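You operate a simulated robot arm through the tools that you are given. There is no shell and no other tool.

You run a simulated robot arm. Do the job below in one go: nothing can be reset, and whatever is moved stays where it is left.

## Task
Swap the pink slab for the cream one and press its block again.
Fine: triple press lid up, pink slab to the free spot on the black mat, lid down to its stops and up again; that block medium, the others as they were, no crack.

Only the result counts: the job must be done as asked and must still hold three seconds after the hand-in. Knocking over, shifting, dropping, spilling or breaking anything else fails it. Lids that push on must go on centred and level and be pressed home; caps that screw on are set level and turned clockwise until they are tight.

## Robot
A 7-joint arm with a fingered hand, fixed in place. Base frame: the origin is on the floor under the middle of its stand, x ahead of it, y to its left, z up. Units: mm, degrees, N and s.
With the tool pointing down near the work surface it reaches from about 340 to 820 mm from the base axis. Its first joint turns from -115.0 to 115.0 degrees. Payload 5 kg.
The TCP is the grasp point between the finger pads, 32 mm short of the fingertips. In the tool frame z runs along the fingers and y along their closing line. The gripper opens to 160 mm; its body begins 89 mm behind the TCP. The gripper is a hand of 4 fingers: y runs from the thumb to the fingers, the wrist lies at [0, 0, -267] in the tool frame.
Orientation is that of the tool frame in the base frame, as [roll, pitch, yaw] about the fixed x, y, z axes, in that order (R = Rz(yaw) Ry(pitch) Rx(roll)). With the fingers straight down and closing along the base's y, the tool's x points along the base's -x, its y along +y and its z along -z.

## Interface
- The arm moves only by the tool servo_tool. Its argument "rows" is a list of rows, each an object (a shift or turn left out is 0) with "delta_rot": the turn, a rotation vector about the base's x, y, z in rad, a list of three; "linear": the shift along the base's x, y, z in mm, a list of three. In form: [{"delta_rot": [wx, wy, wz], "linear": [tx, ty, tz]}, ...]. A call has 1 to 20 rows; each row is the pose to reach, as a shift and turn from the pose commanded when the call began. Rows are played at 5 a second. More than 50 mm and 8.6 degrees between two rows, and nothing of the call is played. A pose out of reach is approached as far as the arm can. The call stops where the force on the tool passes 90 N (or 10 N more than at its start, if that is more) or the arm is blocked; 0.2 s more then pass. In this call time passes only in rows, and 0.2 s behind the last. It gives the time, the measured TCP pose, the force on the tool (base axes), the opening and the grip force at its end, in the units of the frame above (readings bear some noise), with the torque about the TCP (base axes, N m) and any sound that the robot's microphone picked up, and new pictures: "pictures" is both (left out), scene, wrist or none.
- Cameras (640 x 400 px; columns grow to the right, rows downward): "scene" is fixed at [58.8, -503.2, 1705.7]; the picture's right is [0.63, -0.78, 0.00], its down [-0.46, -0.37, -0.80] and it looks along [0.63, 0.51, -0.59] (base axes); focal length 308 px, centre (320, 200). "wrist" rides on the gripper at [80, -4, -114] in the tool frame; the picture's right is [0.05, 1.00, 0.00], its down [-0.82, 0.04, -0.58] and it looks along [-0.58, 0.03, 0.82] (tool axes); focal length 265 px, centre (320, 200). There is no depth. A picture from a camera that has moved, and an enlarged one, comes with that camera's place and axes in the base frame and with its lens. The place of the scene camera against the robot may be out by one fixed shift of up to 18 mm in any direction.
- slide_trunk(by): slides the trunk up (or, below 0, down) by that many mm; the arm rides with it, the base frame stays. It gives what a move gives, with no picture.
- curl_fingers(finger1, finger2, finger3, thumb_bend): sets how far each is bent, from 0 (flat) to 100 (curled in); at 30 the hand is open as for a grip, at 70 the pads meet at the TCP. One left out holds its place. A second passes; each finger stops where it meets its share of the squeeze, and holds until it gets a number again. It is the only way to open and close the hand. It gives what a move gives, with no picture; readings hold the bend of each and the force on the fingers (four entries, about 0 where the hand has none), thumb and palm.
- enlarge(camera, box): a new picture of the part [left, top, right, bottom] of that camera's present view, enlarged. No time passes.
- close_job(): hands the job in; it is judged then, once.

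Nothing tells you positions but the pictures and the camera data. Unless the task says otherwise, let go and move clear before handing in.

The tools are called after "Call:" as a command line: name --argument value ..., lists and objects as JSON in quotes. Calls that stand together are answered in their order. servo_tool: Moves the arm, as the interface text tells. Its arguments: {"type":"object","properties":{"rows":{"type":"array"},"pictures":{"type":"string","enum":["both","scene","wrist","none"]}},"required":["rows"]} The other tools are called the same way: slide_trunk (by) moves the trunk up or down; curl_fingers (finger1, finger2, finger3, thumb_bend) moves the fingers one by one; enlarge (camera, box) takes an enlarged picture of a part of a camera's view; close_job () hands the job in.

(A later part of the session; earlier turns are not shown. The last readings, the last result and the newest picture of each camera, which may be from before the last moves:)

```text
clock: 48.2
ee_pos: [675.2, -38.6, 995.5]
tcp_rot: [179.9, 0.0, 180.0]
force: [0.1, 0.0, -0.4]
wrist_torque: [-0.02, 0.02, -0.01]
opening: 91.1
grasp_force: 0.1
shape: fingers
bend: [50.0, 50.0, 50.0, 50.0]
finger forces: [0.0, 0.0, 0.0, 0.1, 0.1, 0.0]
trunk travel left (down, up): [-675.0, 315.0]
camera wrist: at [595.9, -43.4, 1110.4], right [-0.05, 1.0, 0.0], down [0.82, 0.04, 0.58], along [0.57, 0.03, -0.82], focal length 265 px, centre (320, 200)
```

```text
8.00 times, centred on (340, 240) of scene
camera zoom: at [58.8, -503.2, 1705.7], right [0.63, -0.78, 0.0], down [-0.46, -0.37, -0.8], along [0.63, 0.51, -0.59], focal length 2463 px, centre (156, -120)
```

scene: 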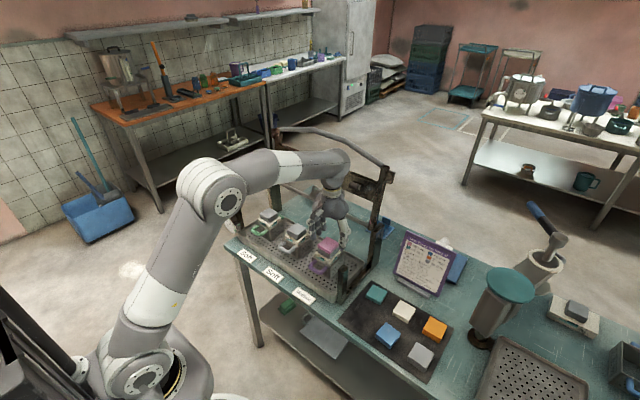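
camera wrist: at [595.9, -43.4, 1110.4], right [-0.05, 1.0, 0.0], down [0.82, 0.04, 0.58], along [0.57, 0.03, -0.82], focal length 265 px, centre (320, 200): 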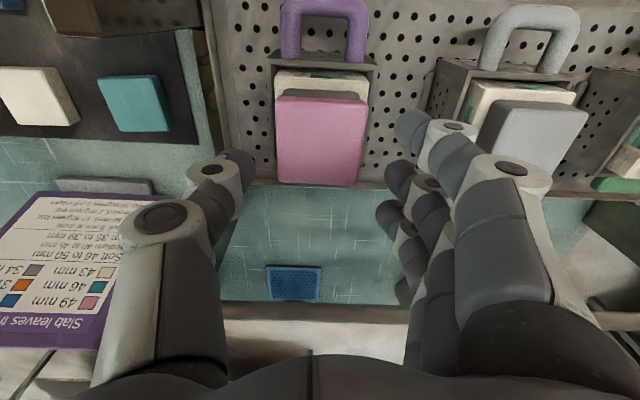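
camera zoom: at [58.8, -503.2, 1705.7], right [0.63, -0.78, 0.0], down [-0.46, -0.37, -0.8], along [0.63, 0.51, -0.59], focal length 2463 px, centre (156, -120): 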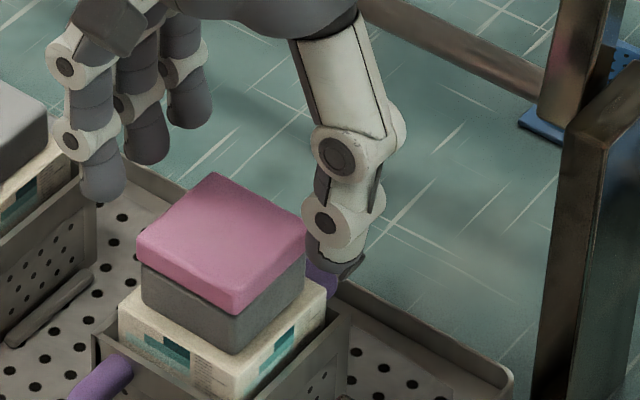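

The digits straddle the slab well. I'll shift slightly so two fingers are centred on it, close to just short of contact, and check tip heights.

Call:
servo_tool --rows '[{"linear": [-5, 0, 0]}, {"linear": [-5, 0, 0]}]' --pictures "none"

Call:
curl_fingers --finger1 57 --finger2 57 --finger3 50 --thumb_bend 57

Call:
enlarge --camera "scene" --box '[318, 215, 363, 265]'

Call:
enlarge --camera "wrist" --box '[220, 80, 460, 240]'

```text
clock: 48.8
ee_pos: [670.8, -38.5, 995.6]
tcp_rot: [179.9, 0.0, 180.0]
force: [0.4, 1.4, 0.4]
wrist_torque: [0.01, 0.0, -0.02]
opening: 91.4
grasp_force: 0.1
shape: fingers
bend: [50.0, 50.0, 50.0, 50.0]
finger forces: [0.1, 0.1, 0.0, 0.0, 0.0, 0.0]
trunk travel left (down, up): [-675.0, 315.0]
```

```text
clock: 49.8
ee_pos: [669.8, -38.8, 995.0]
tcp_rot: [179.9, -0.1, 180.0]
force: [-0.1, 0.8, -0.1]
wrist_torque: [-0.01, 0.03, 0.0]
opening: 68.9
grasp_force: 0.0
shape: fingers
bend: [56.0, 56.0, 50.0, 56.0]
finger forces: [0.0, 0.0, 0.0, 0.0, 0.1, 0.0]
trunk travel left (down, up): [-675.0, 315.0]
```

```text
8.00 times, centred on (340, 240) of scene
camera zoom: at [58.8, -503.2, 1705.7], right [0.63, -0.78, 0.0], down [-0.46, -0.37, -0.8], along [0.63, 0.51, -0.59], focal length 2463 px, centre (156, -120)
```

zoom: 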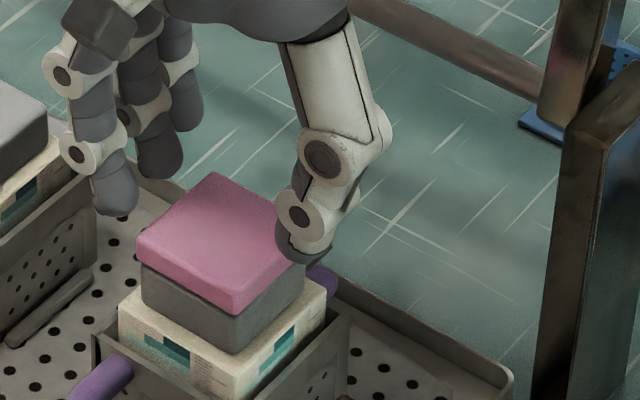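

```text
2.50 times, centred on (340, 160) of wrist
camera zoom: at [591.3, -42.2, 1111.1], right [-0.05, 1.0, 0.0], down [0.82, 0.04, 0.58], along [0.57, 0.03, -0.82], focal length 664 px, centre (270, 300)
```

zoom: 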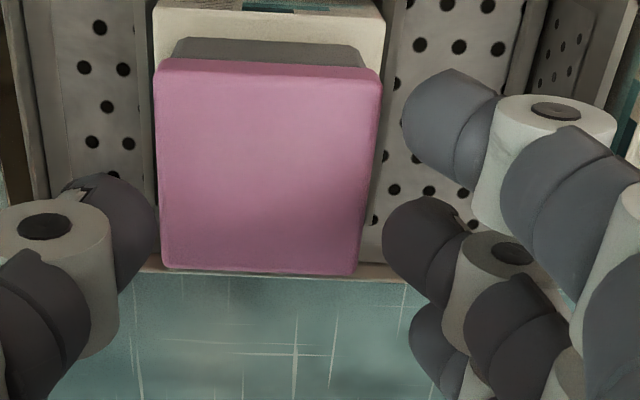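

Tips are level with the slab's sides. Fine-adjusting: 6 mm toward the robot, 2.5 mm sideways, 3 mm down, then closing two fingers and thumb on the slab.

Call:
servo_tool --rows '[{"linear": [-6, -2.5, 0]}, {"linear": [-6, -2.5, -3]}, {"linear": [-6, -2.5, -3]}]' --pictures "none"

Call:
curl_fingers --finger1 64 --finger2 64 --finger3 50 --thumb_bend 64

Call:
enlarge --camera "scene" --box '[318, 215, 363, 265]'

Call:
enlarge --camera "wrist" --box '[220, 80, 460, 240]'

```text
clock: 50.6
ee_pos: [664.5, -39.9, 993.2]
tcp_rot: [180.0, -0.1, -179.9]
force: [-0.5, 0.9, -0.5]
wrist_torque: [-0.01, 0.05, 0.01]
opening: 68.9
grasp_force: 0.1
shape: fingers
bend: [56.0, 56.0, 50.0, 56.0]
finger forces: [0.0, 0.0, 0.0, 0.0, 0.0, 0.0]
trunk travel left (down, up): [-675.0, 315.0]
```

```text
clock: 51.6
ee_pos: [664.0, -40.5, 991.8]
tcp_rot: [179.9, -0.1, 180.0]
force: [-0.1, -0.5, 0.1]
wrist_torque: [-0.01, -0.03, -0.01]
opening: 40.6
grasp_force: 0.0
shape: fingers
bend: [64.0, 64.0, 50.0, 64.0]
finger forces: [0.0, 0.0, 0.1, 0.0, 0.0, 0.0]
trunk travel left (down, up): [-675.0, 315.0]
```

```text
8.00 times, centred on (340, 240) of scene
camera zoom: at [58.8, -503.2, 1705.7], right [0.63, -0.78, 0.0], down [-0.46, -0.37, -0.8], along [0.63, 0.51, -0.59], focal length 2463 px, centre (156, -120)
```

zoom: 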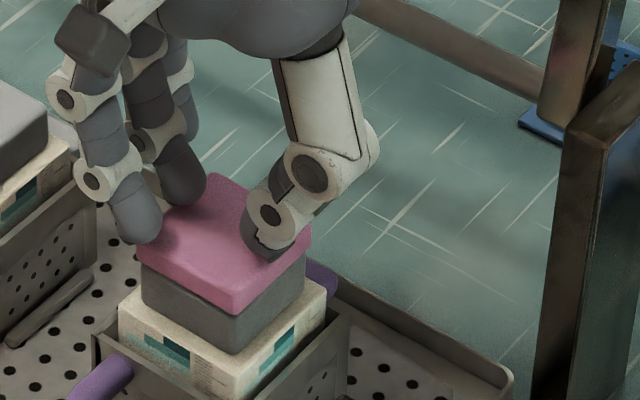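

```text
2.50 times, centred on (340, 160) of wrist
camera zoom: at [585.1, -44.3, 1108.0], right [-0.05, 1.0, 0.0], down [0.82, 0.04, 0.58], along [0.57, 0.03, -0.82], focal length 664 px, centre (270, 300)
```

zoom: 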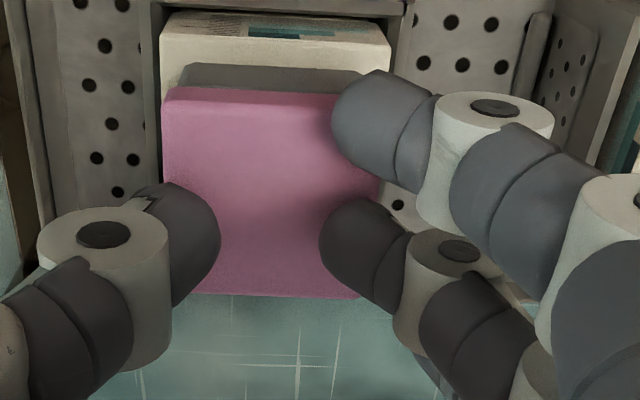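

The tips passed just above the slab without touching, so the true tip offset is smaller. Opening again, lowering 13 mm, then closing.

Call:
curl_fingers --finger1 54 --finger2 54 --finger3 50 --thumb_bend 54

Call:
servo_tool --rows '[{"linear": [0, 0, -5]}, {"linear": [0, 0, -10]}, {"linear": [0, 0, -13]}, {"linear": [0, 0, -13]}]' --pictures "none"

Call:
enlarge --camera "scene" --box '[318, 215, 363, 265]'

Call:
enlarge --camera "wrist" --box '[220, 80, 460, 240]'

```text
clock: 52.6
ee_pos: [663.9, -39.2, 992.6]
tcp_rot: [179.9, -0.2, -180.0]
force: [-0.3, -1.2, -0.2]
wrist_torque: [-0.02, 0.01, -0.02]
opening: 74.8
grasp_force: 0.0
shape: fingers
bend: [54.0, 54.0, 50.0, 54.0]
finger forces: [0.0, 0.0, 0.0, 0.1, 0.0, 0.1]
trunk travel left (down, up): [-675.0, 315.0]
```

```text
clock: 53.6
ee_pos: [663.9, -40.3, 978.9]
tcp_rot: [179.8, -0.1, 180.0]
force: [-0.6, -0.1, 0.3]
wrist_torque: [-0.04, 0.0, 0.0]
opening: 74.7
grasp_force: 0.0
shape: fingers
bend: [54.0, 54.0, 50.0, 54.0]
finger forces: [0.1, 0.0, 0.0, 0.0, 0.0, 0.0]
trunk travel left (down, up): [-675.0, 315.0]
```

```text
8.00 times, centred on (340, 240) of scene
camera zoom: at [58.8, -503.2, 1705.7], right [0.63, -0.78, 0.0], down [-0.46, -0.37, -0.8], along [0.63, 0.51, -0.59], focal length 2463 px, centre (156, -120)
```

zoom: 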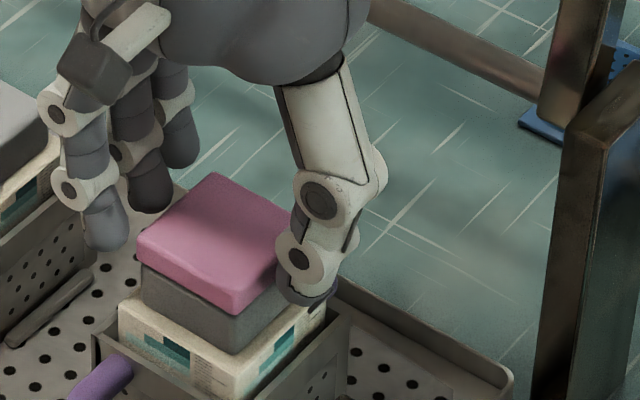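

```text
2.50 times, centred on (340, 160) of wrist
camera zoom: at [585.3, -44.8, 1094.6], right [-0.05, 1.0, 0.0], down [0.82, 0.04, 0.58], along [0.57, 0.03, -0.82], focal length 664 px, centre (270, 300)
```

zoom: 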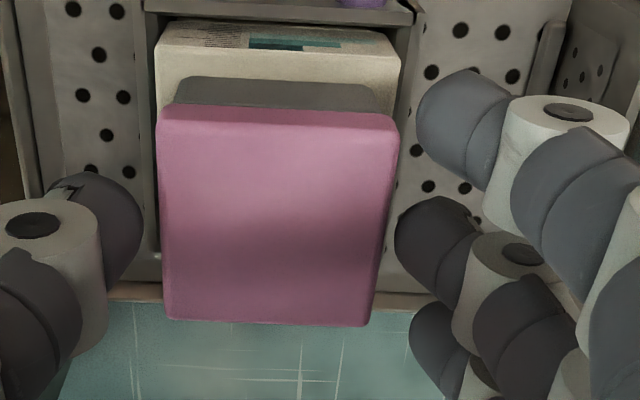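

Now the tips are clearly beside the slab. Closing two fingers and thumb.

Call:
curl_fingers --finger1 62 --finger2 62 --finger3 50 --thumb_bend 62

Call:
enlarge --camera "scene" --box '[318, 215, 363, 265]'

Call:
enlarge --camera "wrist" --box '[220, 80, 460, 240]'

```text
clock: 54.6
ee_pos: [664.2, -40.3, 979.3]
tcp_rot: [179.8, -0.1, -179.9]
force: [-0.5, 0.2, 0.1]
wrist_torque: [-0.02, -0.01, -0.02]
opening: 64.2
grasp_force: 9.5
shape: fingers
bend: [58.0, 57.0, 50.0, 59.0]
finger forces: [4.6, 4.9, 0.0, 0.1, 9.3, 0.0]
trunk travel left (down, up): [-675.0, 315.0]
```

```text
8.00 times, centred on (340, 240) of scene
camera zoom: at [58.8, -503.2, 1705.7], right [0.63, -0.78, 0.0], down [-0.46, -0.37, -0.8], along [0.63, 0.51, -0.59], focal length 2463 px, centre (156, -120)
```

zoom: 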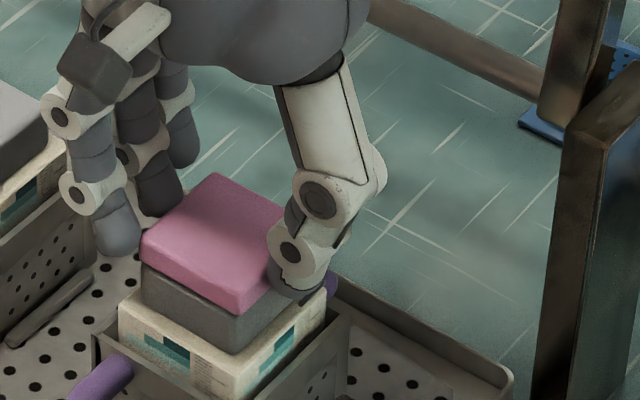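

```text
2.50 times, centred on (340, 160) of wrist
camera zoom: at [585.4, -44.8, 1094.7], right [-0.05, 1.0, 0.0], down [0.82, 0.04, 0.58], along [0.57, 0.03, -0.82], focal length 664 px, centre (270, 300)
```

zoom: 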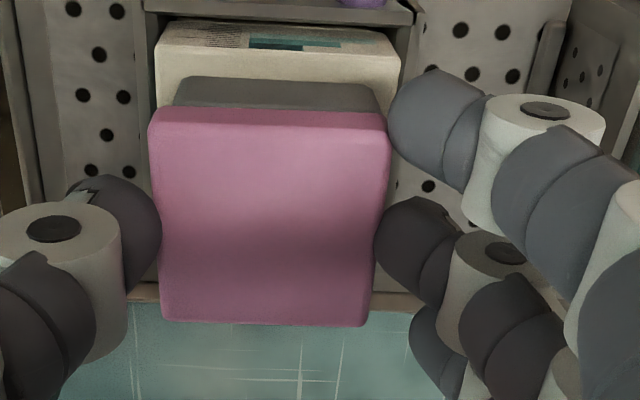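

The slab is gripped (thumb 9 N, fingers about 5 N each) and slid slightly over a follower that stayed put. Lifting a little and checking that only pink comes up.

Call:
servo_tool --rows '[{"linear": [0, 0, 3]}, {"linear": [0, 0, 7]}, {"linear": [0, 0, 12]}, {"linear": [0, 0, 12]}]' --pictures "wrist"

Call:
enlarge --camera "scene" --box '[318, 215, 363, 265]'

```text
clock: 55.6
ee_pos: [664.7, -40.1, 991.8]
tcp_rot: [179.9, -0.1, -180.0]
force: [0.0, -0.8, -0.3]
wrist_torque: [0.03, 0.02, 0.04]
opening: 64.4
grasp_force: 9.1
shape: fingers
bend: [58.0, 57.0, 50.0, 59.0]
finger forces: [4.6, 5.0, 0.0, 0.0, 9.2, 0.1]
trunk travel left (down, up): [-675.0, 315.0]
camera wrist: at [585.2, -44.7, 1107.3], right [-0.05, 1.0, 0.0], down [0.82, 0.04, 0.58], along [0.58, 0.03, -0.82], focal length 265 px, centre (320, 200)
```

wrist: 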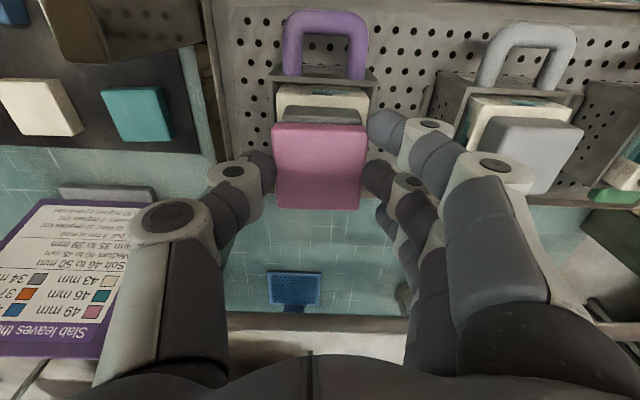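

```text
8.00 times, centred on (340, 240) of scene
camera zoom: at [58.8, -503.2, 1705.7], right [0.63, -0.78, 0.0], down [-0.46, -0.37, -0.8], along [0.63, 0.51, -0.59], focal length 2463 px, centre (156, -120)
```

zoom: 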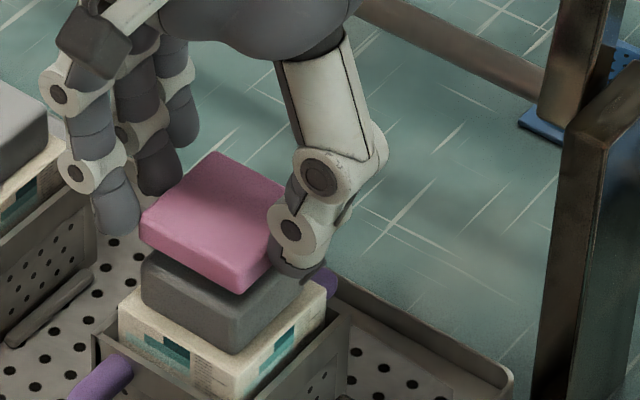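

Pink alone came up; the follower stayed. Raising, then carrying it over to above the free spot at about (577, −238).

Call:
servo_tool --rows '[{"linear": [0, 0, 15]}, {"linear": [0, 0, 35]}, {"linear": [0, 0, 60]}, {"linear": [0, 0, 85]}, {"linear": [0, 0, 95]}, {"linear": [-6, -15, 95]}, {"linear": [-15, -35, 95]}, {"linear": [-25, -58, 95]}, {"linear": [-35, -81, 95]}, {"linear": [-45, -104, 95]}, {"linear": [-55, -127, 95]}, {"linear": [-65, -150, 95]}, {"linear": [-74, -172, 95]}, {"linear": [-81, -188, 95]}, {"linear": [-86, -199, 95]}, {"linear": [-86, -199, 95]}]' --pictures "both"

Call:
enlarge --camera "wrist" --box '[150, 0, 490, 240]'

Call:
enlarge --camera "scene" --box '[310, 180, 460, 370]'

```text
clock: 59.0
ee_pos: [578.5, -238.9, 1086.5]
tcp_rot: [179.9, 0.0, -180.0]
force: [0.8, 0.2, -0.5]
wrist_torque: [-0.02, -0.01, 0.01]
opening: 64.3
grasp_force: 9.3
shape: fingers
bend: [58.0, 57.0, 50.0, 59.0]
finger forces: [4.5, 5.0, 0.1, 0.0, 9.3, 0.0]
trunk travel left (down, up): [-675.0, 315.0]
camera wrist: at [499.8, -243.6, 1201.9], right [-0.05, 1.0, 0.0], down [0.82, 0.04, 0.58], along [0.57, 0.03, -0.82], focal length 265 px, centre (320, 200)
```

scene: 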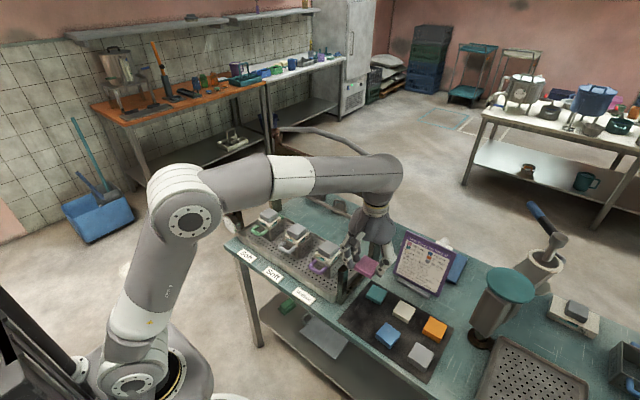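
wrist: 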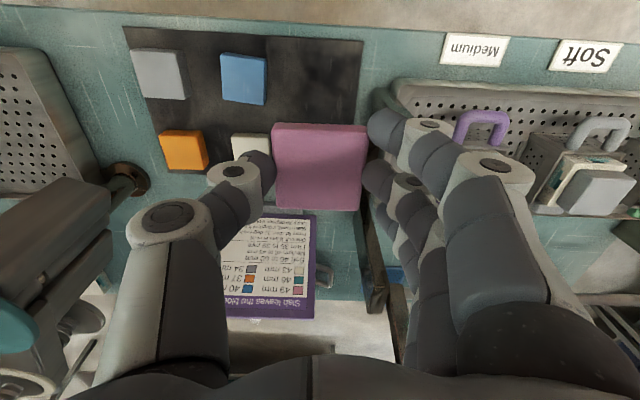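

```text
1.67 times, centred on (320, 120) of wrist
camera zoom: at [499.8, -243.6, 1201.9], right [-0.05, 1.0, 0.0], down [0.82, 0.04, 0.58], along [0.57, 0.03, -0.82], focal length 442 px, centre (320, 333)
```

zoom: 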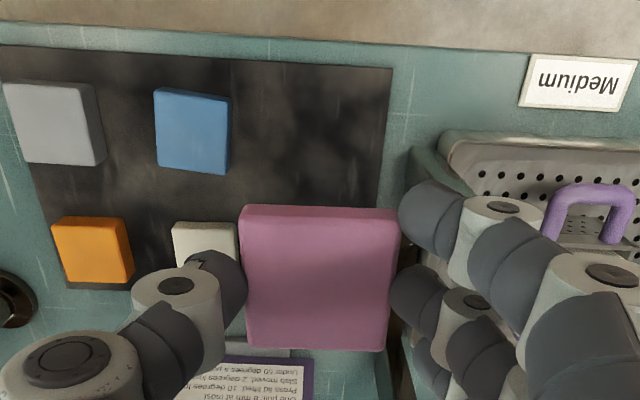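

```text
2.11 times, centred on (385, 275) of scene
camera zoom: at [58.8, -503.2, 1705.7], right [0.63, -0.78, 0.0], down [-0.46, -0.37, -0.8], along [0.63, 0.51, -0.59], focal length 648 px, centre (183, 42)
```

zoom: 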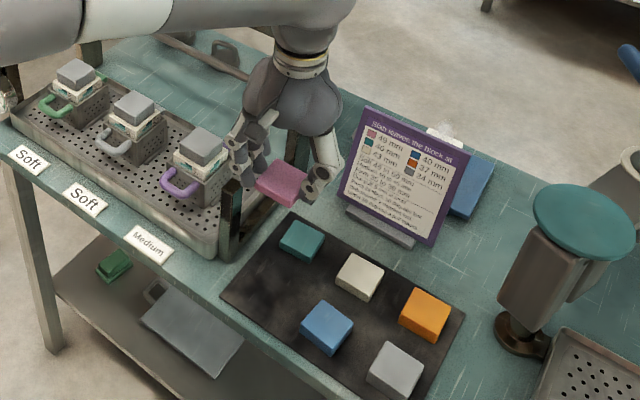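

Above the free spot. Lowering to just above the mat, keeping clear of the front post.

Call:
servo_tool --rows '[{"linear": [-1, 1, -30]}, {"linear": [-1, 1, -60]}, {"linear": [-1, 1, -90]}, {"linear": [-1, 1, -120]}, {"linear": [-1, 1, -150]}, {"linear": [-1, 1, -175]}, {"linear": [-1, 1, -195]}, {"linear": [-1, 1, -210]}, {"linear": [-1, 1, -220]}, {"linear": [-1, 1, -220]}]' --pictures "both"

Call:
enlarge --camera "scene" --box '[325, 230, 415, 330]'

Call:
enlarge --camera "wrist" --box '[180, 60, 480, 260]'

```text
clock: 61.2
ee_pos: [576.9, -238.4, 865.0]
tcp_rot: [179.9, -0.1, 180.0]
force: [0.7, 0.3, 0.9]
wrist_torque: [-0.02, -0.02, -0.01]
opening: 64.0
grasp_force: 9.2
shape: fingers
bend: [58.0, 57.0, 50.0, 59.0]
finger forces: [4.5, 4.8, 0.1, 0.0, 9.2, 0.0]
trunk travel left (down, up): [-675.0, 315.0]
camera wrist: at [498.2, -243.4, 981.8], right [-0.05, 1.0, 0.0], down [0.82, 0.04, 0.58], along [0.57, 0.03, -0.82], focal length 265 px, centre (320, 200)
```

scene: 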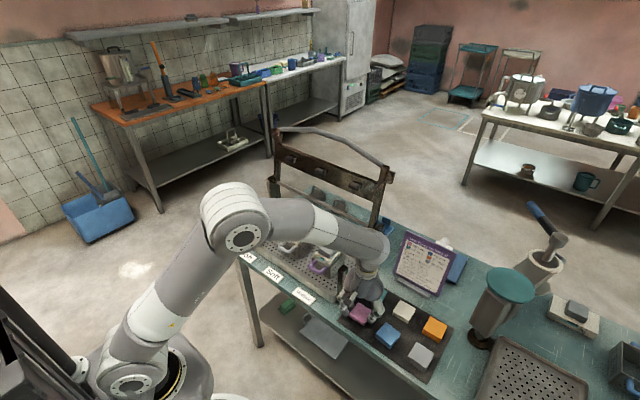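
wrist: 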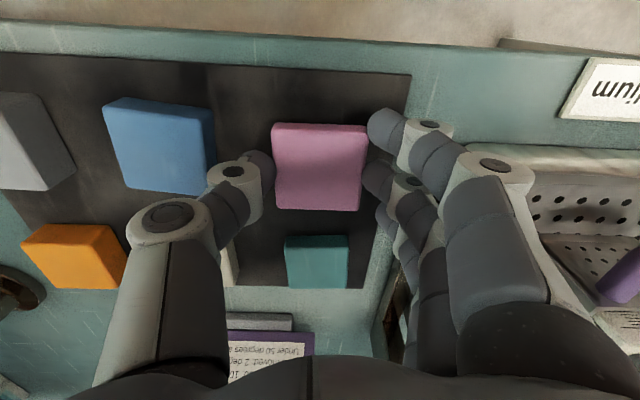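

```text
4.00 times, centred on (370, 280) of scene
camera zoom: at [58.8, -503.2, 1705.7], right [0.63, -0.78, 0.0], down [-0.46, -0.37, -0.8], along [0.63, 0.51, -0.59], focal length 1232 px, centre (120, -120)
```

zoom: 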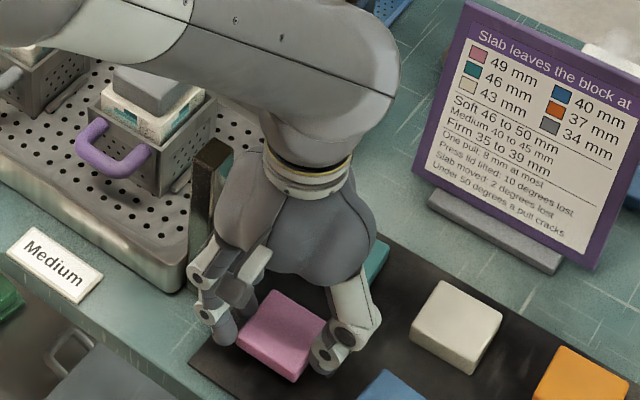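

```text
2.00 times, centred on (330, 160) of wrist
camera zoom: at [498.2, -243.4, 981.8], right [-0.05, 1.0, 0.0], down [0.82, 0.04, 0.58], along [0.57, 0.03, -0.82], focal length 531 px, centre (300, 280)
```

zoom: 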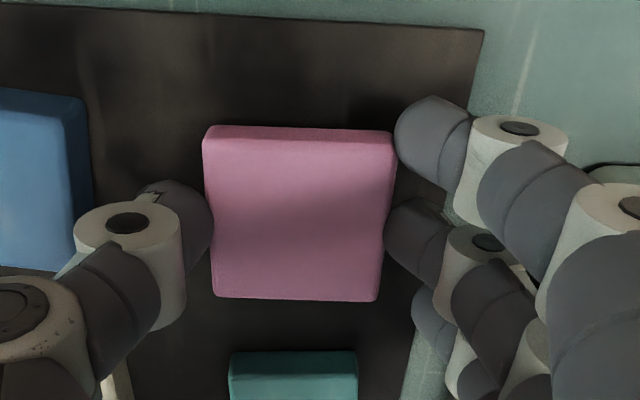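

Call:
servo_tool --rows '[{"linear": [0, 0, -3]}, {"linear": [0, 0, -6]}, {"linear": [0, 0, -9]}, {"linear": [0, 0, -9]}]' --pictures "none"

Call:
enlarge --camera "scene" --box '[340, 285, 390, 335]'

```text
clock: 62.2
ee_pos: [576.9, -238.2, 857.7]
tcp_rot: [179.9, -0.1, -180.0]
force: [-1.2, -0.4, -0.5]
wrist_torque: [-0.04, 0.02, 0.0]
opening: 64.3
grasp_force: 9.2
shape: fingers
bend: [58.0, 57.0, 50.0, 59.0]
finger forces: [4.5, 4.8, 0.0, 0.0, 9.1, 0.1]
trunk travel left (down, up): [-675.0, 315.0]
```

```text
8.00 times, centred on (365, 310) of scene
camera zoom: at [58.8, -503.2, 1705.7], right [0.63, -0.78, 0.0], down [-0.46, -0.37, -0.8], along [0.63, 0.51, -0.59], focal length 2463 px, centre (-40, -680)
```

zoom: 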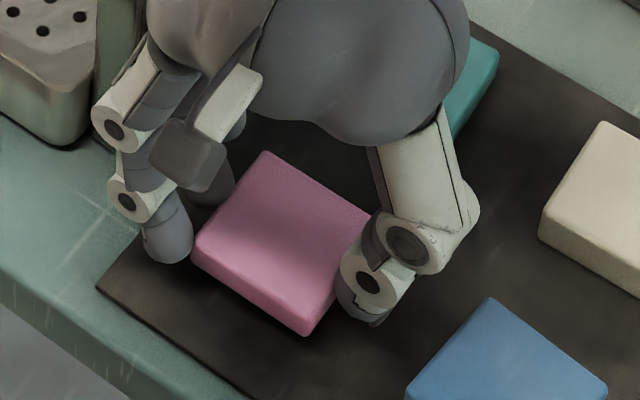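

Call:
servo_tool --rows '[{"linear": [0, 0, -2]}, {"linear": [0, 0, -4]}, {"linear": [0, 0, -4]}]' --pictures "none"

Call:
servo_tool --rows '[{"linear": [0, 0, -1.5]}, {"linear": [0, 0, -3]}, {"linear": [0, 0, -3]}]' --pictures "none"

```text
clock: 63.0
ee_pos: [577.2, -239.2, 851.8]
tcp_rot: [179.9, -0.1, -179.9]
force: [-0.1, -0.4, -1.2]
wrist_torque: [-0.01, -0.02, 0.03]
opening: 64.1
grasp_force: 8.9
shape: fingers
bend: [58.0, 57.0, 50.0, 59.0]
finger forces: [4.4, 4.8, 0.0, 0.0, 9.1, 0.1]
trunk travel left (down, up): [-675.0, 315.0]
```

```text
clock: 63.8
ee_pos: [575.3, -237.7, 850.2]
tcp_rot: [179.9, -0.2, 180.0]
force: [0.3, -0.2, -0.6]
wrist_torque: [0.02, -0.01, 0.01]
opening: 64.3
grasp_force: 9.3
shape: fingers
bend: [58.0, 57.0, 50.0, 59.0]
finger forces: [4.5, 4.8, 0.0, 0.0, 9.0, 0.0]
trunk travel left (down, up): [-675.0, 315.0]
```

Call:
servo_tool --rows '[{"linear": [0, 0, -1]}, {"linear": [0, 0, -2]}, {"linear": [0, 0, -2]}]' --pictures "none"

Call:
enlarge --camera "scene" --box '[340, 285, 390, 335]'

Call:
servo_tool --rows '[{"linear": [0, 0, -1]}, {"linear": [0, 0, -2]}, {"linear": [0, 0, -2]}]' --pictures "none"

```text
clock: 64.6
ee_pos: [575.9, -237.8, 847.9]
tcp_rot: [179.9, -0.1, -179.9]
force: [-1.3, -0.7, -0.4]
wrist_torque: [-0.02, 0.03, -0.02]
opening: 64.5
grasp_force: 9.3
shape: fingers
bend: [58.0, 57.0, 50.0, 59.0]
finger forces: [4.4, 4.8, 0.1, 0.0, 9.1, 0.1]
trunk travel left (down, up): [-675.0, 315.0]
```

```text
8.00 times, centred on (365, 310) of scene
camera zoom: at [58.8, -503.2, 1705.7], right [0.63, -0.78, 0.0], down [-0.46, -0.37, -0.8], along [0.63, 0.51, -0.59], focal length 2463 px, centre (-40, -680)
```

zoom: 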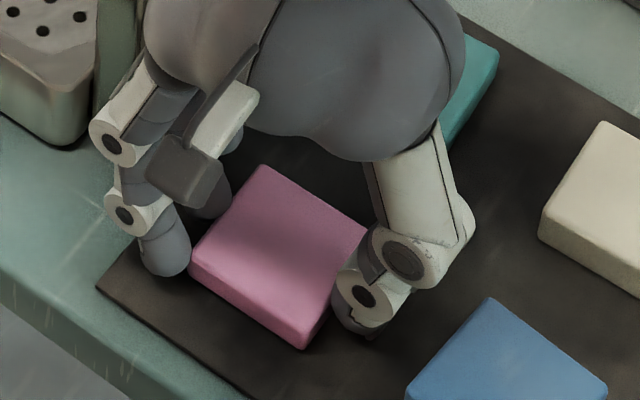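

```text
clock: 65.4
ee_pos: [576.8, -238.7, 847.6]
tcp_rot: [180.0, -0.1, -180.0]
force: [-0.3, 1.2, 2.4]
wrist_torque: [-0.09, -0.02, 0.0]
opening: 64.1
grasp_force: 10.2
shape: fingers
bend: [58.0, 57.0, 50.0, 59.0]
finger forces: [4.6, 5.1, 0.0, 0.1, 9.9, 0.0]
trunk travel left (down, up): [-675.0, 315.0]
```

Light contact with the mat is felt. Releasing the slab by opening thumb and fingers a little.

Call:
curl_fingers --finger1 54 --finger2 54 --finger3 50 --thumb_bend 53

Call:
enlarge --camera "scene" --box '[340, 285, 390, 335]'

Call:
enlarge --camera "wrist" --box '[180, 60, 480, 260]'

```text
clock: 66.4
ee_pos: [576.4, -237.6, 846.0]
tcp_rot: [179.9, -0.1, 180.0]
force: [0.1, -0.3, -0.1]
wrist_torque: [0.02, -0.04, -0.02]
opening: 76.5
grasp_force: 0.0
shape: fingers
bend: [54.0, 54.0, 50.0, 53.0]
finger forces: [0.0, 0.0, 0.1, 0.1, 0.1, 0.0]
trunk travel left (down, up): [-675.0, 315.0]
```

```text
8.00 times, centred on (365, 310) of scene
camera zoom: at [58.8, -503.2, 1705.7], right [0.63, -0.78, 0.0], down [-0.46, -0.37, -0.8], along [0.63, 0.51, -0.59], focal length 2463 px, centre (-40, -680)
```

zoom: 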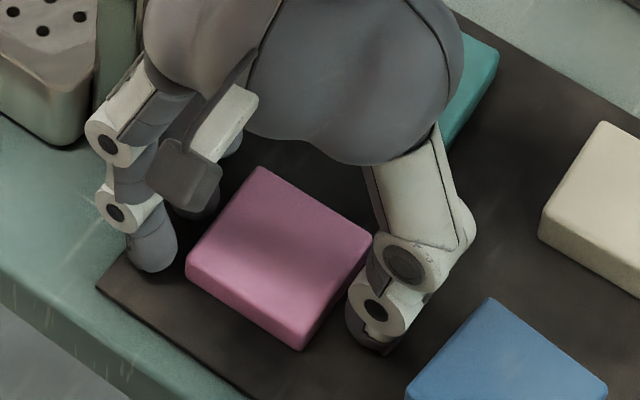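

```text
2.00 times, centred on (330, 160) of wrist
camera zoom: at [498.1, -242.5, 961.8], right [-0.05, 1.0, 0.0], down [0.82, 0.04, 0.58], along [0.57, 0.03, -0.82], focal length 531 px, centre (300, 280)
```

zoom: 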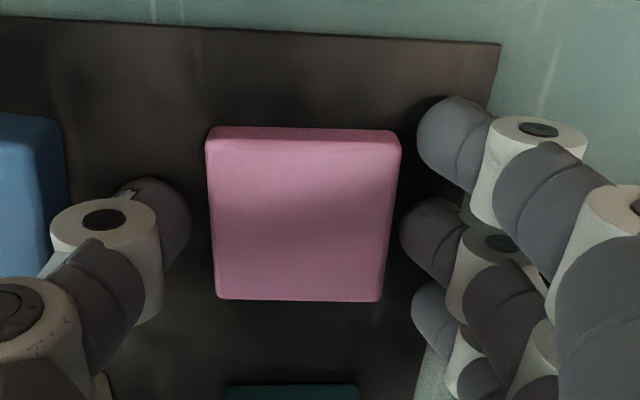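

Pink lies flat on the free spot, released. Rising straight up and moving over the cream slab.

Call:
servo_tool --rows '[{"linear": [0, 0, 10]}, {"linear": [0, 0, 30]}, {"linear": [0, 0, 60]}, {"linear": [0, 0, 95]}, {"linear": [0, 0, 130]}, {"linear": [0, 0, 150]}, {"linear": [20, -20, 155]}, {"linear": [45, -45, 155]}, {"linear": [70, -70, 155]}, {"linear": [90, -88, 155]}, {"linear": [102, -99, 155]}, {"linear": [102, -99, 155]}]' --pictures "both"

Call:
enlarge --camera "wrist" --box '[150, 30, 470, 230]'

Call:
enlarge --camera "scene" --box '[325, 220, 475, 370]'

```text
clock: 69.0
ee_pos: [678.3, -336.3, 1000.4]
tcp_rot: [179.9, -0.1, -179.9]
force: [0.3, 0.0, -0.5]
wrist_torque: [0.01, -0.05, 0.01]
opening: 76.7
grasp_force: 0.1
shape: fingers
bend: [54.0, 54.0, 50.0, 53.0]
finger forces: [0.0, 0.0, 0.0, 0.0, 0.0, 0.1]
trunk travel left (down, up): [-675.0, 315.0]
camera wrist: at [599.6, -341.4, 1117.1], right [-0.05, 1.0, 0.0], down [0.82, 0.04, 0.58], along [0.57, 0.03, -0.82], focal length 265 px, centre (320, 200)
```

scene: 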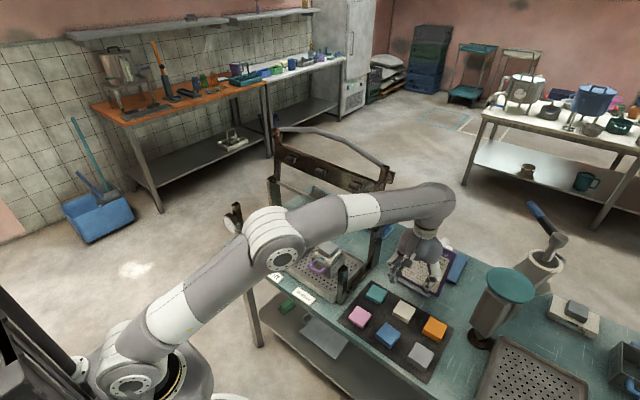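
wrist: 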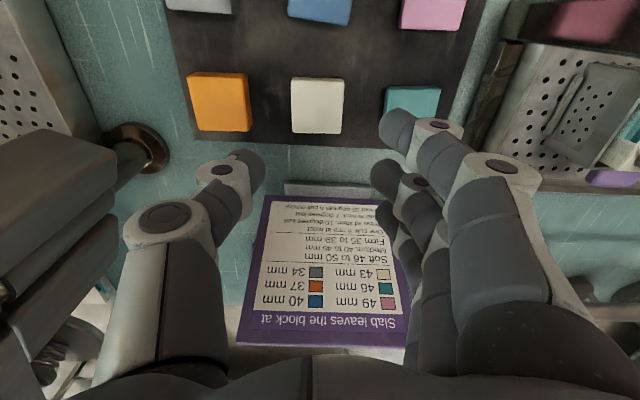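

```text
2.00 times, centred on (310, 130) of wrist
camera zoom: at [599.6, -341.4, 1117.1], right [-0.05, 1.0, 0.0], down [0.82, 0.04, 0.58], along [0.57, 0.03, -0.82], focal length 531 px, centre (340, 340)
```

zoom: 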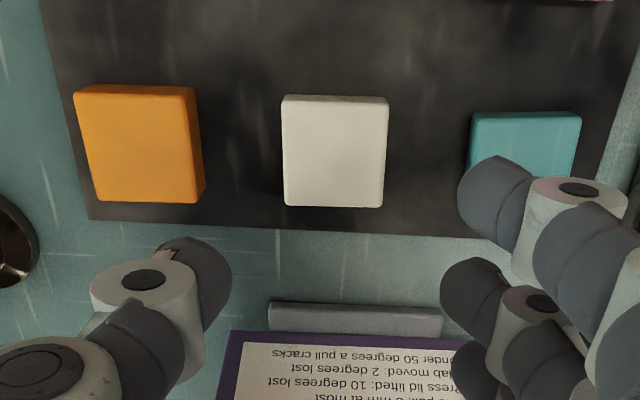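

```text
2.67 times, centred on (400, 295) of scene
camera zoom: at [58.8, -503.2, 1705.7], right [0.63, -0.78, 0.0], down [-0.46, -0.37, -0.8], along [0.63, 0.51, -0.59], focal length 821 px, centre (107, -53)
```

zoom: 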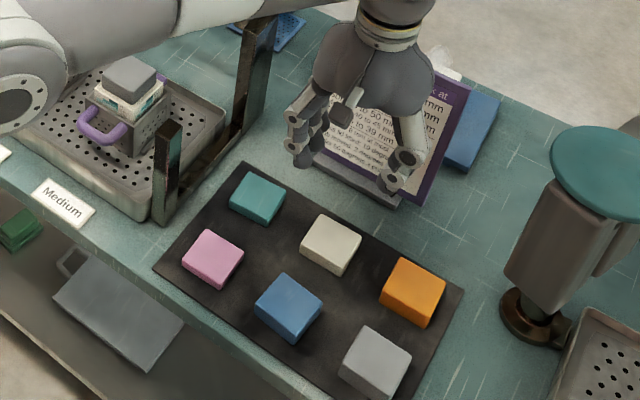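

Pink is neatly placed. Cream is centred at about (683.5, −340). Adjusting and lowering over it, with a check before the last part.

Call:
curl_fingers --finger1 52 --finger2 52 --finger3 50 --thumb_bend 52

Call:
servo_tool --rows '[{"linear": [2, -1, -10]}, {"linear": [5, -2, -35]}, {"linear": [5, -2, -65]}, {"linear": [5, -2, -90]}, {"linear": [5, -2, -110]}, {"linear": [5, -2, -120]}, {"linear": [5, -2, -120]}]' --pictures "both"

Call:
enlarge --camera "wrist" --box '[180, 60, 480, 260]'

Call:
enlarge --camera "scene" --box '[360, 240, 450, 340]'

```text
clock: 70.0
ee_pos: [677.9, -336.8, 1001.1]
tcp_rot: [179.9, -0.1, 179.9]
force: [0.4, 0.5, -0.9]
wrist_torque: [0.0, 0.01, 0.02]
opening: 82.5
grasp_force: 0.1
shape: fingers
bend: [52.0, 52.0, 50.0, 52.0]
finger forces: [0.0, 0.1, 0.1, 0.0, 0.0, 0.0]
trunk travel left (down, up): [-675.0, 315.0]
```

```text
clock: 71.6
ee_pos: [684.0, -339.2, 880.3]
tcp_rot: [179.9, -0.1, -179.9]
force: [0.7, 0.2, -1.3]
wrist_torque: [0.01, -0.01, -0.02]
opening: 82.8
grasp_force: 0.1
shape: fingers
bend: [52.0, 52.0, 50.0, 52.0]
finger forces: [0.0, 0.0, 0.0, 0.0, 0.1, 0.0]
trunk travel left (down, up): [-675.0, 315.0]
camera wrist: at [605.2, -343.0, 996.7], right [-0.05, 1.0, 0.0], down [0.82, 0.04, 0.58], along [0.57, 0.03, -0.82], focal length 265 px, centre (320, 200)
```

scene: 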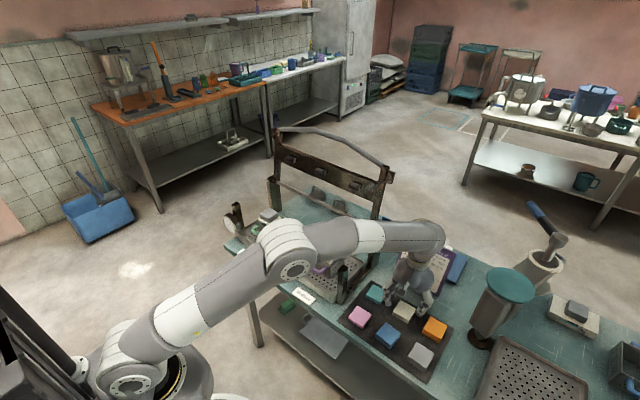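
wrist: 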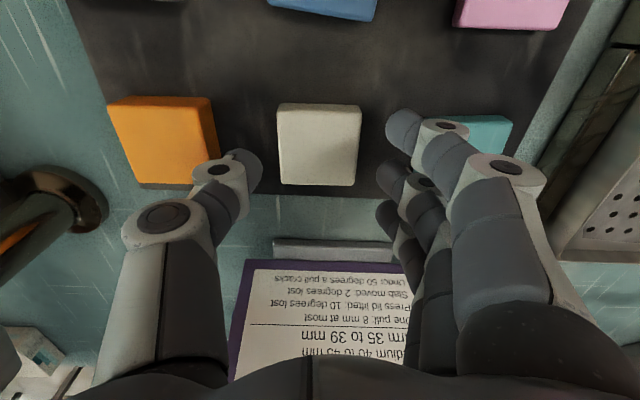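

```text
2.00 times, centred on (330, 160) of wrist
camera zoom: at [605.2, -343.0, 996.7], right [-0.05, 1.0, 0.0], down [0.82, 0.04, 0.58], along [0.57, 0.03, -0.82], focal length 531 px, centre (300, 280)
```

zoom: 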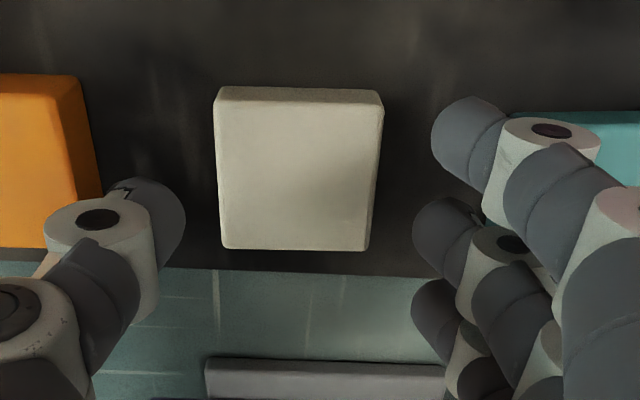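

```text
4.00 times, centred on (405, 290) of scene
camera zoom: at [58.8, -503.2, 1705.7], right [0.63, -0.78, 0.0], down [-0.46, -0.37, -0.8], along [0.63, 0.51, -0.59], focal length 1232 px, centre (-20, -160)
```

zoom: 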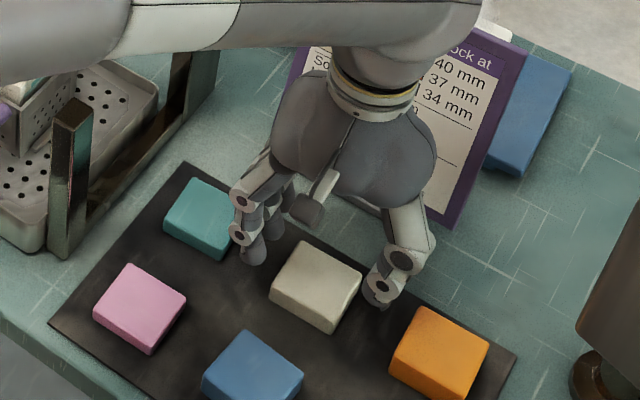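

Well centred over cream. Lowering the last 30 mm.

Call:
servo_tool --rows '[{"linear": [-1, 0, -8]}, {"linear": [-1, 0, -16]}, {"linear": [-1, 0, -24]}, {"linear": [-1, 0, -30]}, {"linear": [-1, 0, -30]}]' --pictures "none"

Call:
enlarge --camera "wrist" --box '[180, 60, 480, 260]'

Call:
enlarge --camera "scene" --box '[375, 275, 435, 335]'

```text
clock: 72.8
ee_pos: [682.4, -340.0, 851.8]
tcp_rot: [179.9, -0.1, -180.0]
force: [-0.8, 0.2, 0.5]
wrist_torque: [-0.01, 0.02, -0.02]
opening: 82.7
grasp_force: 0.1
shape: fingers
bend: [52.0, 52.0, 50.0, 52.0]
finger forces: [0.1, 0.0, 0.0, 0.0, 0.1, 0.0]
trunk travel left (down, up): [-675.0, 315.0]
```

```text
2.00 times, centred on (330, 160) of wrist
camera zoom: at [603.7, -343.5, 967.2], right [-0.05, 1.0, 0.0], down [0.82, 0.04, 0.58], along [0.57, 0.03, -0.82], focal length 531 px, centre (300, 280)
```

zoom: 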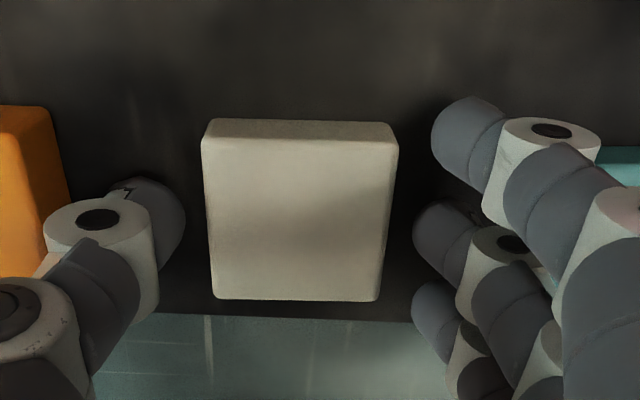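

```text
6.67 times, centred on (405, 305) of scene
camera zoom: at [58.8, -503.2, 1705.7], right [0.63, -0.78, 0.0], down [-0.46, -0.37, -0.8], along [0.63, 0.51, -0.59], focal length 2053 px, centre (-247, -500)
```

zoom: 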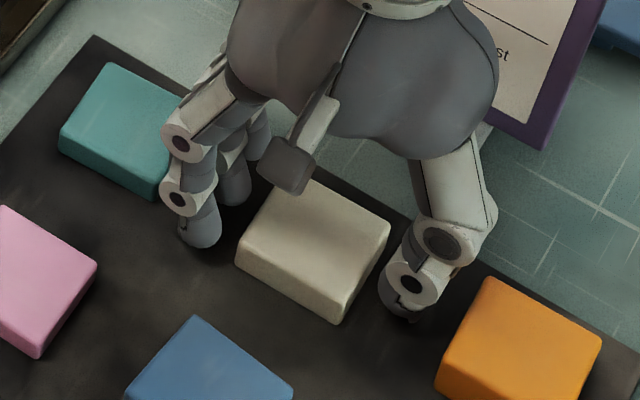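

Call:
servo_tool --rows '[{"linear": [0.5, -1.5, -0.5]}, {"linear": [0.5, -1.5, -0.5]}]' --pictures "none"

Call:
curl_fingers --finger1 62 --finger2 62 --finger3 50 --thumb_bend 62

Call:
enlarge --camera "wrist" --box '[180, 60, 480, 260]'

Call:
enlarge --camera "scene" --box '[375, 275, 435, 335]'

```text
clock: 73.4
ee_pos: [683.7, -340.4, 850.4]
tcp_rot: [179.9, -0.1, 180.0]
force: [0.2, 0.7, -0.4]
wrist_torque: [0.0, 0.01, -0.01]
opening: 82.7
grasp_force: 0.0
shape: fingers
bend: [52.0, 52.0, 50.0, 52.0]
finger forces: [0.0, 0.0, 0.1, 0.0, 0.0, 0.1]
trunk travel left (down, up): [-675.0, 315.0]
```

```text
clock: 74.4
ee_pos: [683.5, -341.7, 850.8]
tcp_rot: [179.9, -0.1, 179.9]
force: [-0.3, -0.7, 0.0]
wrist_torque: [0.0, -0.03, -0.03]
opening: 64.2
grasp_force: 9.3
shape: fingers
bend: [58.0, 57.0, 50.0, 59.0]
finger forces: [4.4, 5.0, 0.1, 0.0, 9.5, 0.0]
trunk travel left (down, up): [-675.0, 315.0]
```

```text
2.00 times, centred on (330, 160) of wrist
camera zoom: at [604.3, -345.1, 966.8], right [-0.05, 1.0, 0.0], down [0.82, 0.04, 0.58], along [0.57, 0.03, -0.82], focal length 531 px, centre (300, 280)
```

zoom: 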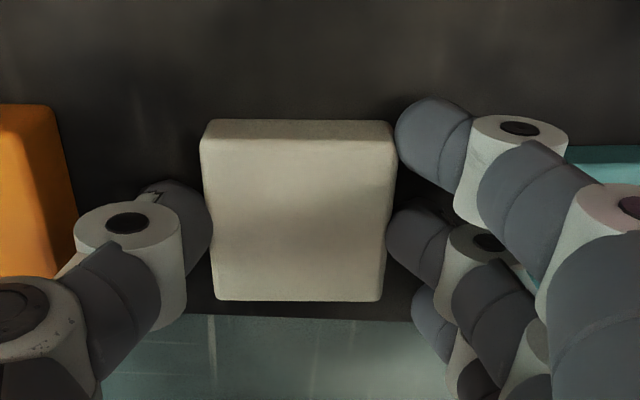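

```text
6.67 times, centred on (405, 305) of scene
camera zoom: at [58.8, -503.2, 1705.7], right [0.63, -0.78, 0.0], down [-0.46, -0.37, -0.8], along [0.63, 0.51, -0.59], focal length 2053 px, centre (-247, -500)
```

zoom: 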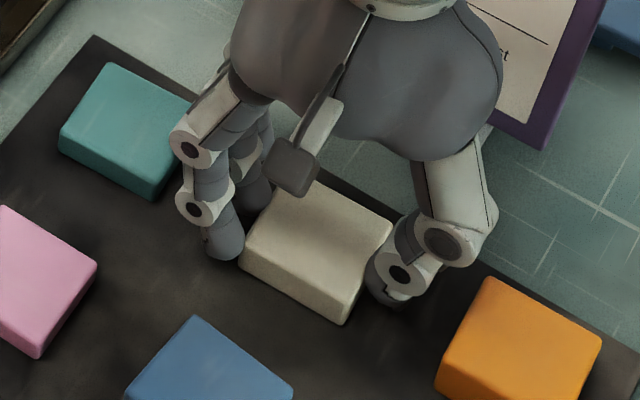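

Cream is gripped. Lifting straight up and checking it hangs level.

Call:
servo_tool --rows '[{"linear": [0, 0, 5]}, {"linear": [0, 0, 15]}, {"linear": [0, 0, 30]}, {"linear": [0, 0, 55]}, {"linear": [0, 0, 85]}, {"linear": [0, 0, 115]}, {"linear": [0, 0, 145]}, {"linear": [0, 0, 175]}, {"linear": [0, 0, 205]}, {"linear": [0, 0, 230]}, {"linear": [0, 0, 240]}, {"linear": [0, 0, 240]}]' --pictures "both"

```text
clock: 77.0
ee_pos: [683.2, -340.4, 1090.0]
tcp_rot: [179.9, -0.2, -179.9]
force: [0.8, 0.9, -0.7]
wrist_torque: [0.02, -0.02, 0.05]
opening: 64.2
grasp_force: 9.3
shape: fingers
bend: [58.0, 57.0, 50.0, 59.0]
finger forces: [4.4, 5.1, 0.0, 0.0, 9.3, 0.1]
trunk travel left (down, up): [-675.0, 315.0]
camera wrist: at [604.0, -344.8, 1205.8], right [-0.05, 1.0, 0.0], down [0.82, 0.04, 0.58], along [0.57, 0.03, -0.82], focal length 265 px, centre (320, 200)
```

scene: 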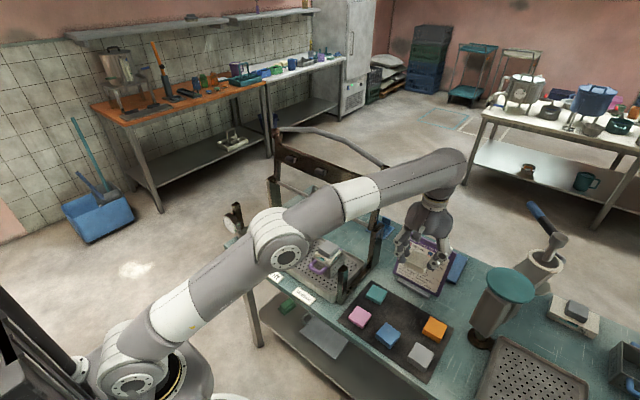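
wrist: 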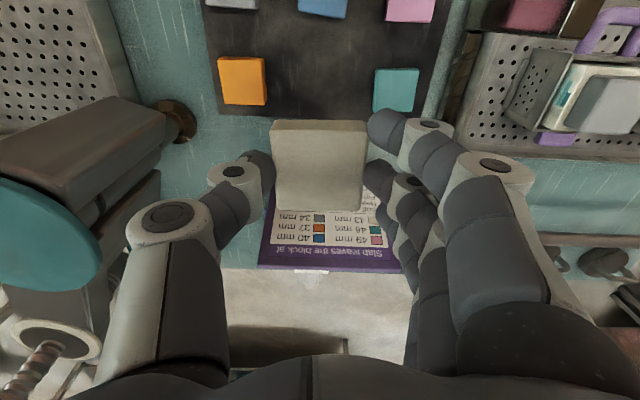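

Call:
servo_tool --rows '[{"linear": [-1, 12, 0]}, {"linear": [-2, 32, 0]}, {"linear": [-3, 57, 0]}, {"linear": [-4, 82, 0]}, {"linear": [-6, 107, 0]}, {"linear": [-7, 132, 0]}, {"linear": [-9, 157, 0]}, {"linear": [-10, 182, 0]}, {"linear": [-12, 207, 0]}, {"linear": [-13, 232, 0]}, {"linear": [-14, 257, 0]}, {"linear": [-15, 280, 0]}, {"linear": [-16, 294, 0]}, {"linear": [-16, 300, 0]}, {"linear": [-16, 300, 0]}]' --pictures "both"

Call:
enlarge --camera "wrist" --box '[220, 40, 420, 230]'

Call:
enlarge --camera "scene" --box '[280, 180, 380, 290]'

```text
clock: 80.2
ee_pos: [668.3, -41.2, 1091.4]
tcp_rot: [179.9, -0.1, -180.0]
force: [1.6, 0.1, -1.2]
wrist_torque: [-0.01, 0.01, -0.01]
opening: 63.9
grasp_force: 9.3
shape: fingers
bend: [58.0, 57.0, 50.0, 59.0]
finger forces: [4.3, 5.0, 0.1, 0.0, 9.4, 0.0]
trunk travel left (down, up): [-675.0, 315.0]
camera wrist: at [589.2, -45.1, 1206.6], right [-0.05, 1.0, 0.0], down [0.82, 0.04, 0.58], along [0.58, 0.03, -0.82], focal length 265 px, centre (320, 200)
```

scene: 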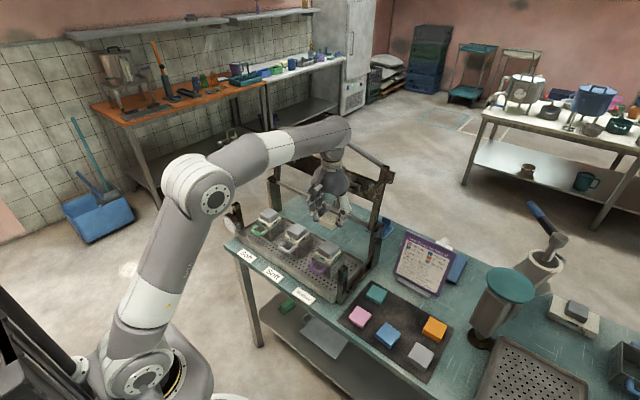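
wrist: 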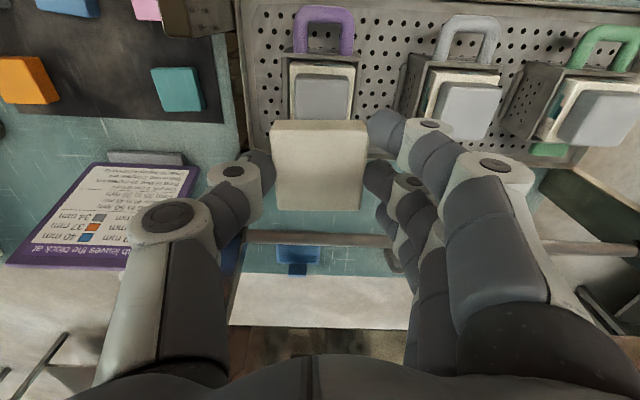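

```text
2.11 times, centred on (320, 135) of wrist
camera zoom: at [589.2, -45.1, 1206.6], right [-0.05, 1.0, 0.0], down [0.82, 0.04, 0.58], along [0.58, 0.03, -0.82], focal length 559 px, centre (320, 337)
```

zoom: 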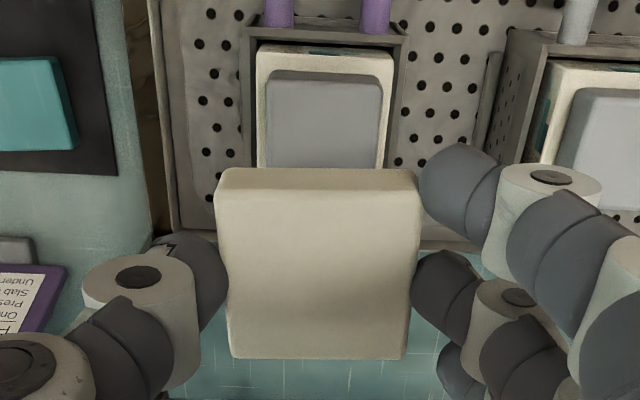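

```text
3.64 times, centred on (330, 235) of scene
camera zoom: at [58.8, -503.2, 1705.7], right [0.63, -0.78, 0.0], down [-0.46, -0.37, -0.8], along [0.63, 0.51, -0.59], focal length 1120 px, centre (284, 73)
```

zoom: 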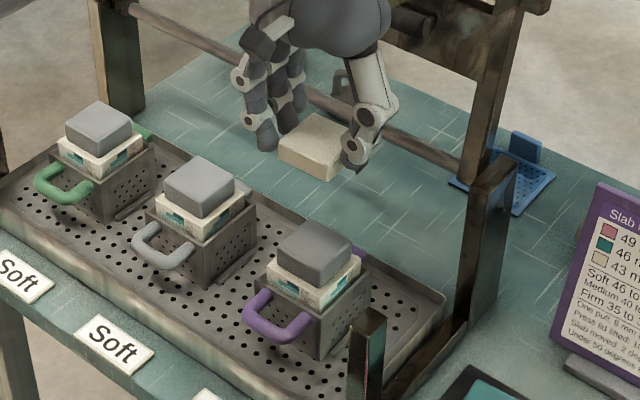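

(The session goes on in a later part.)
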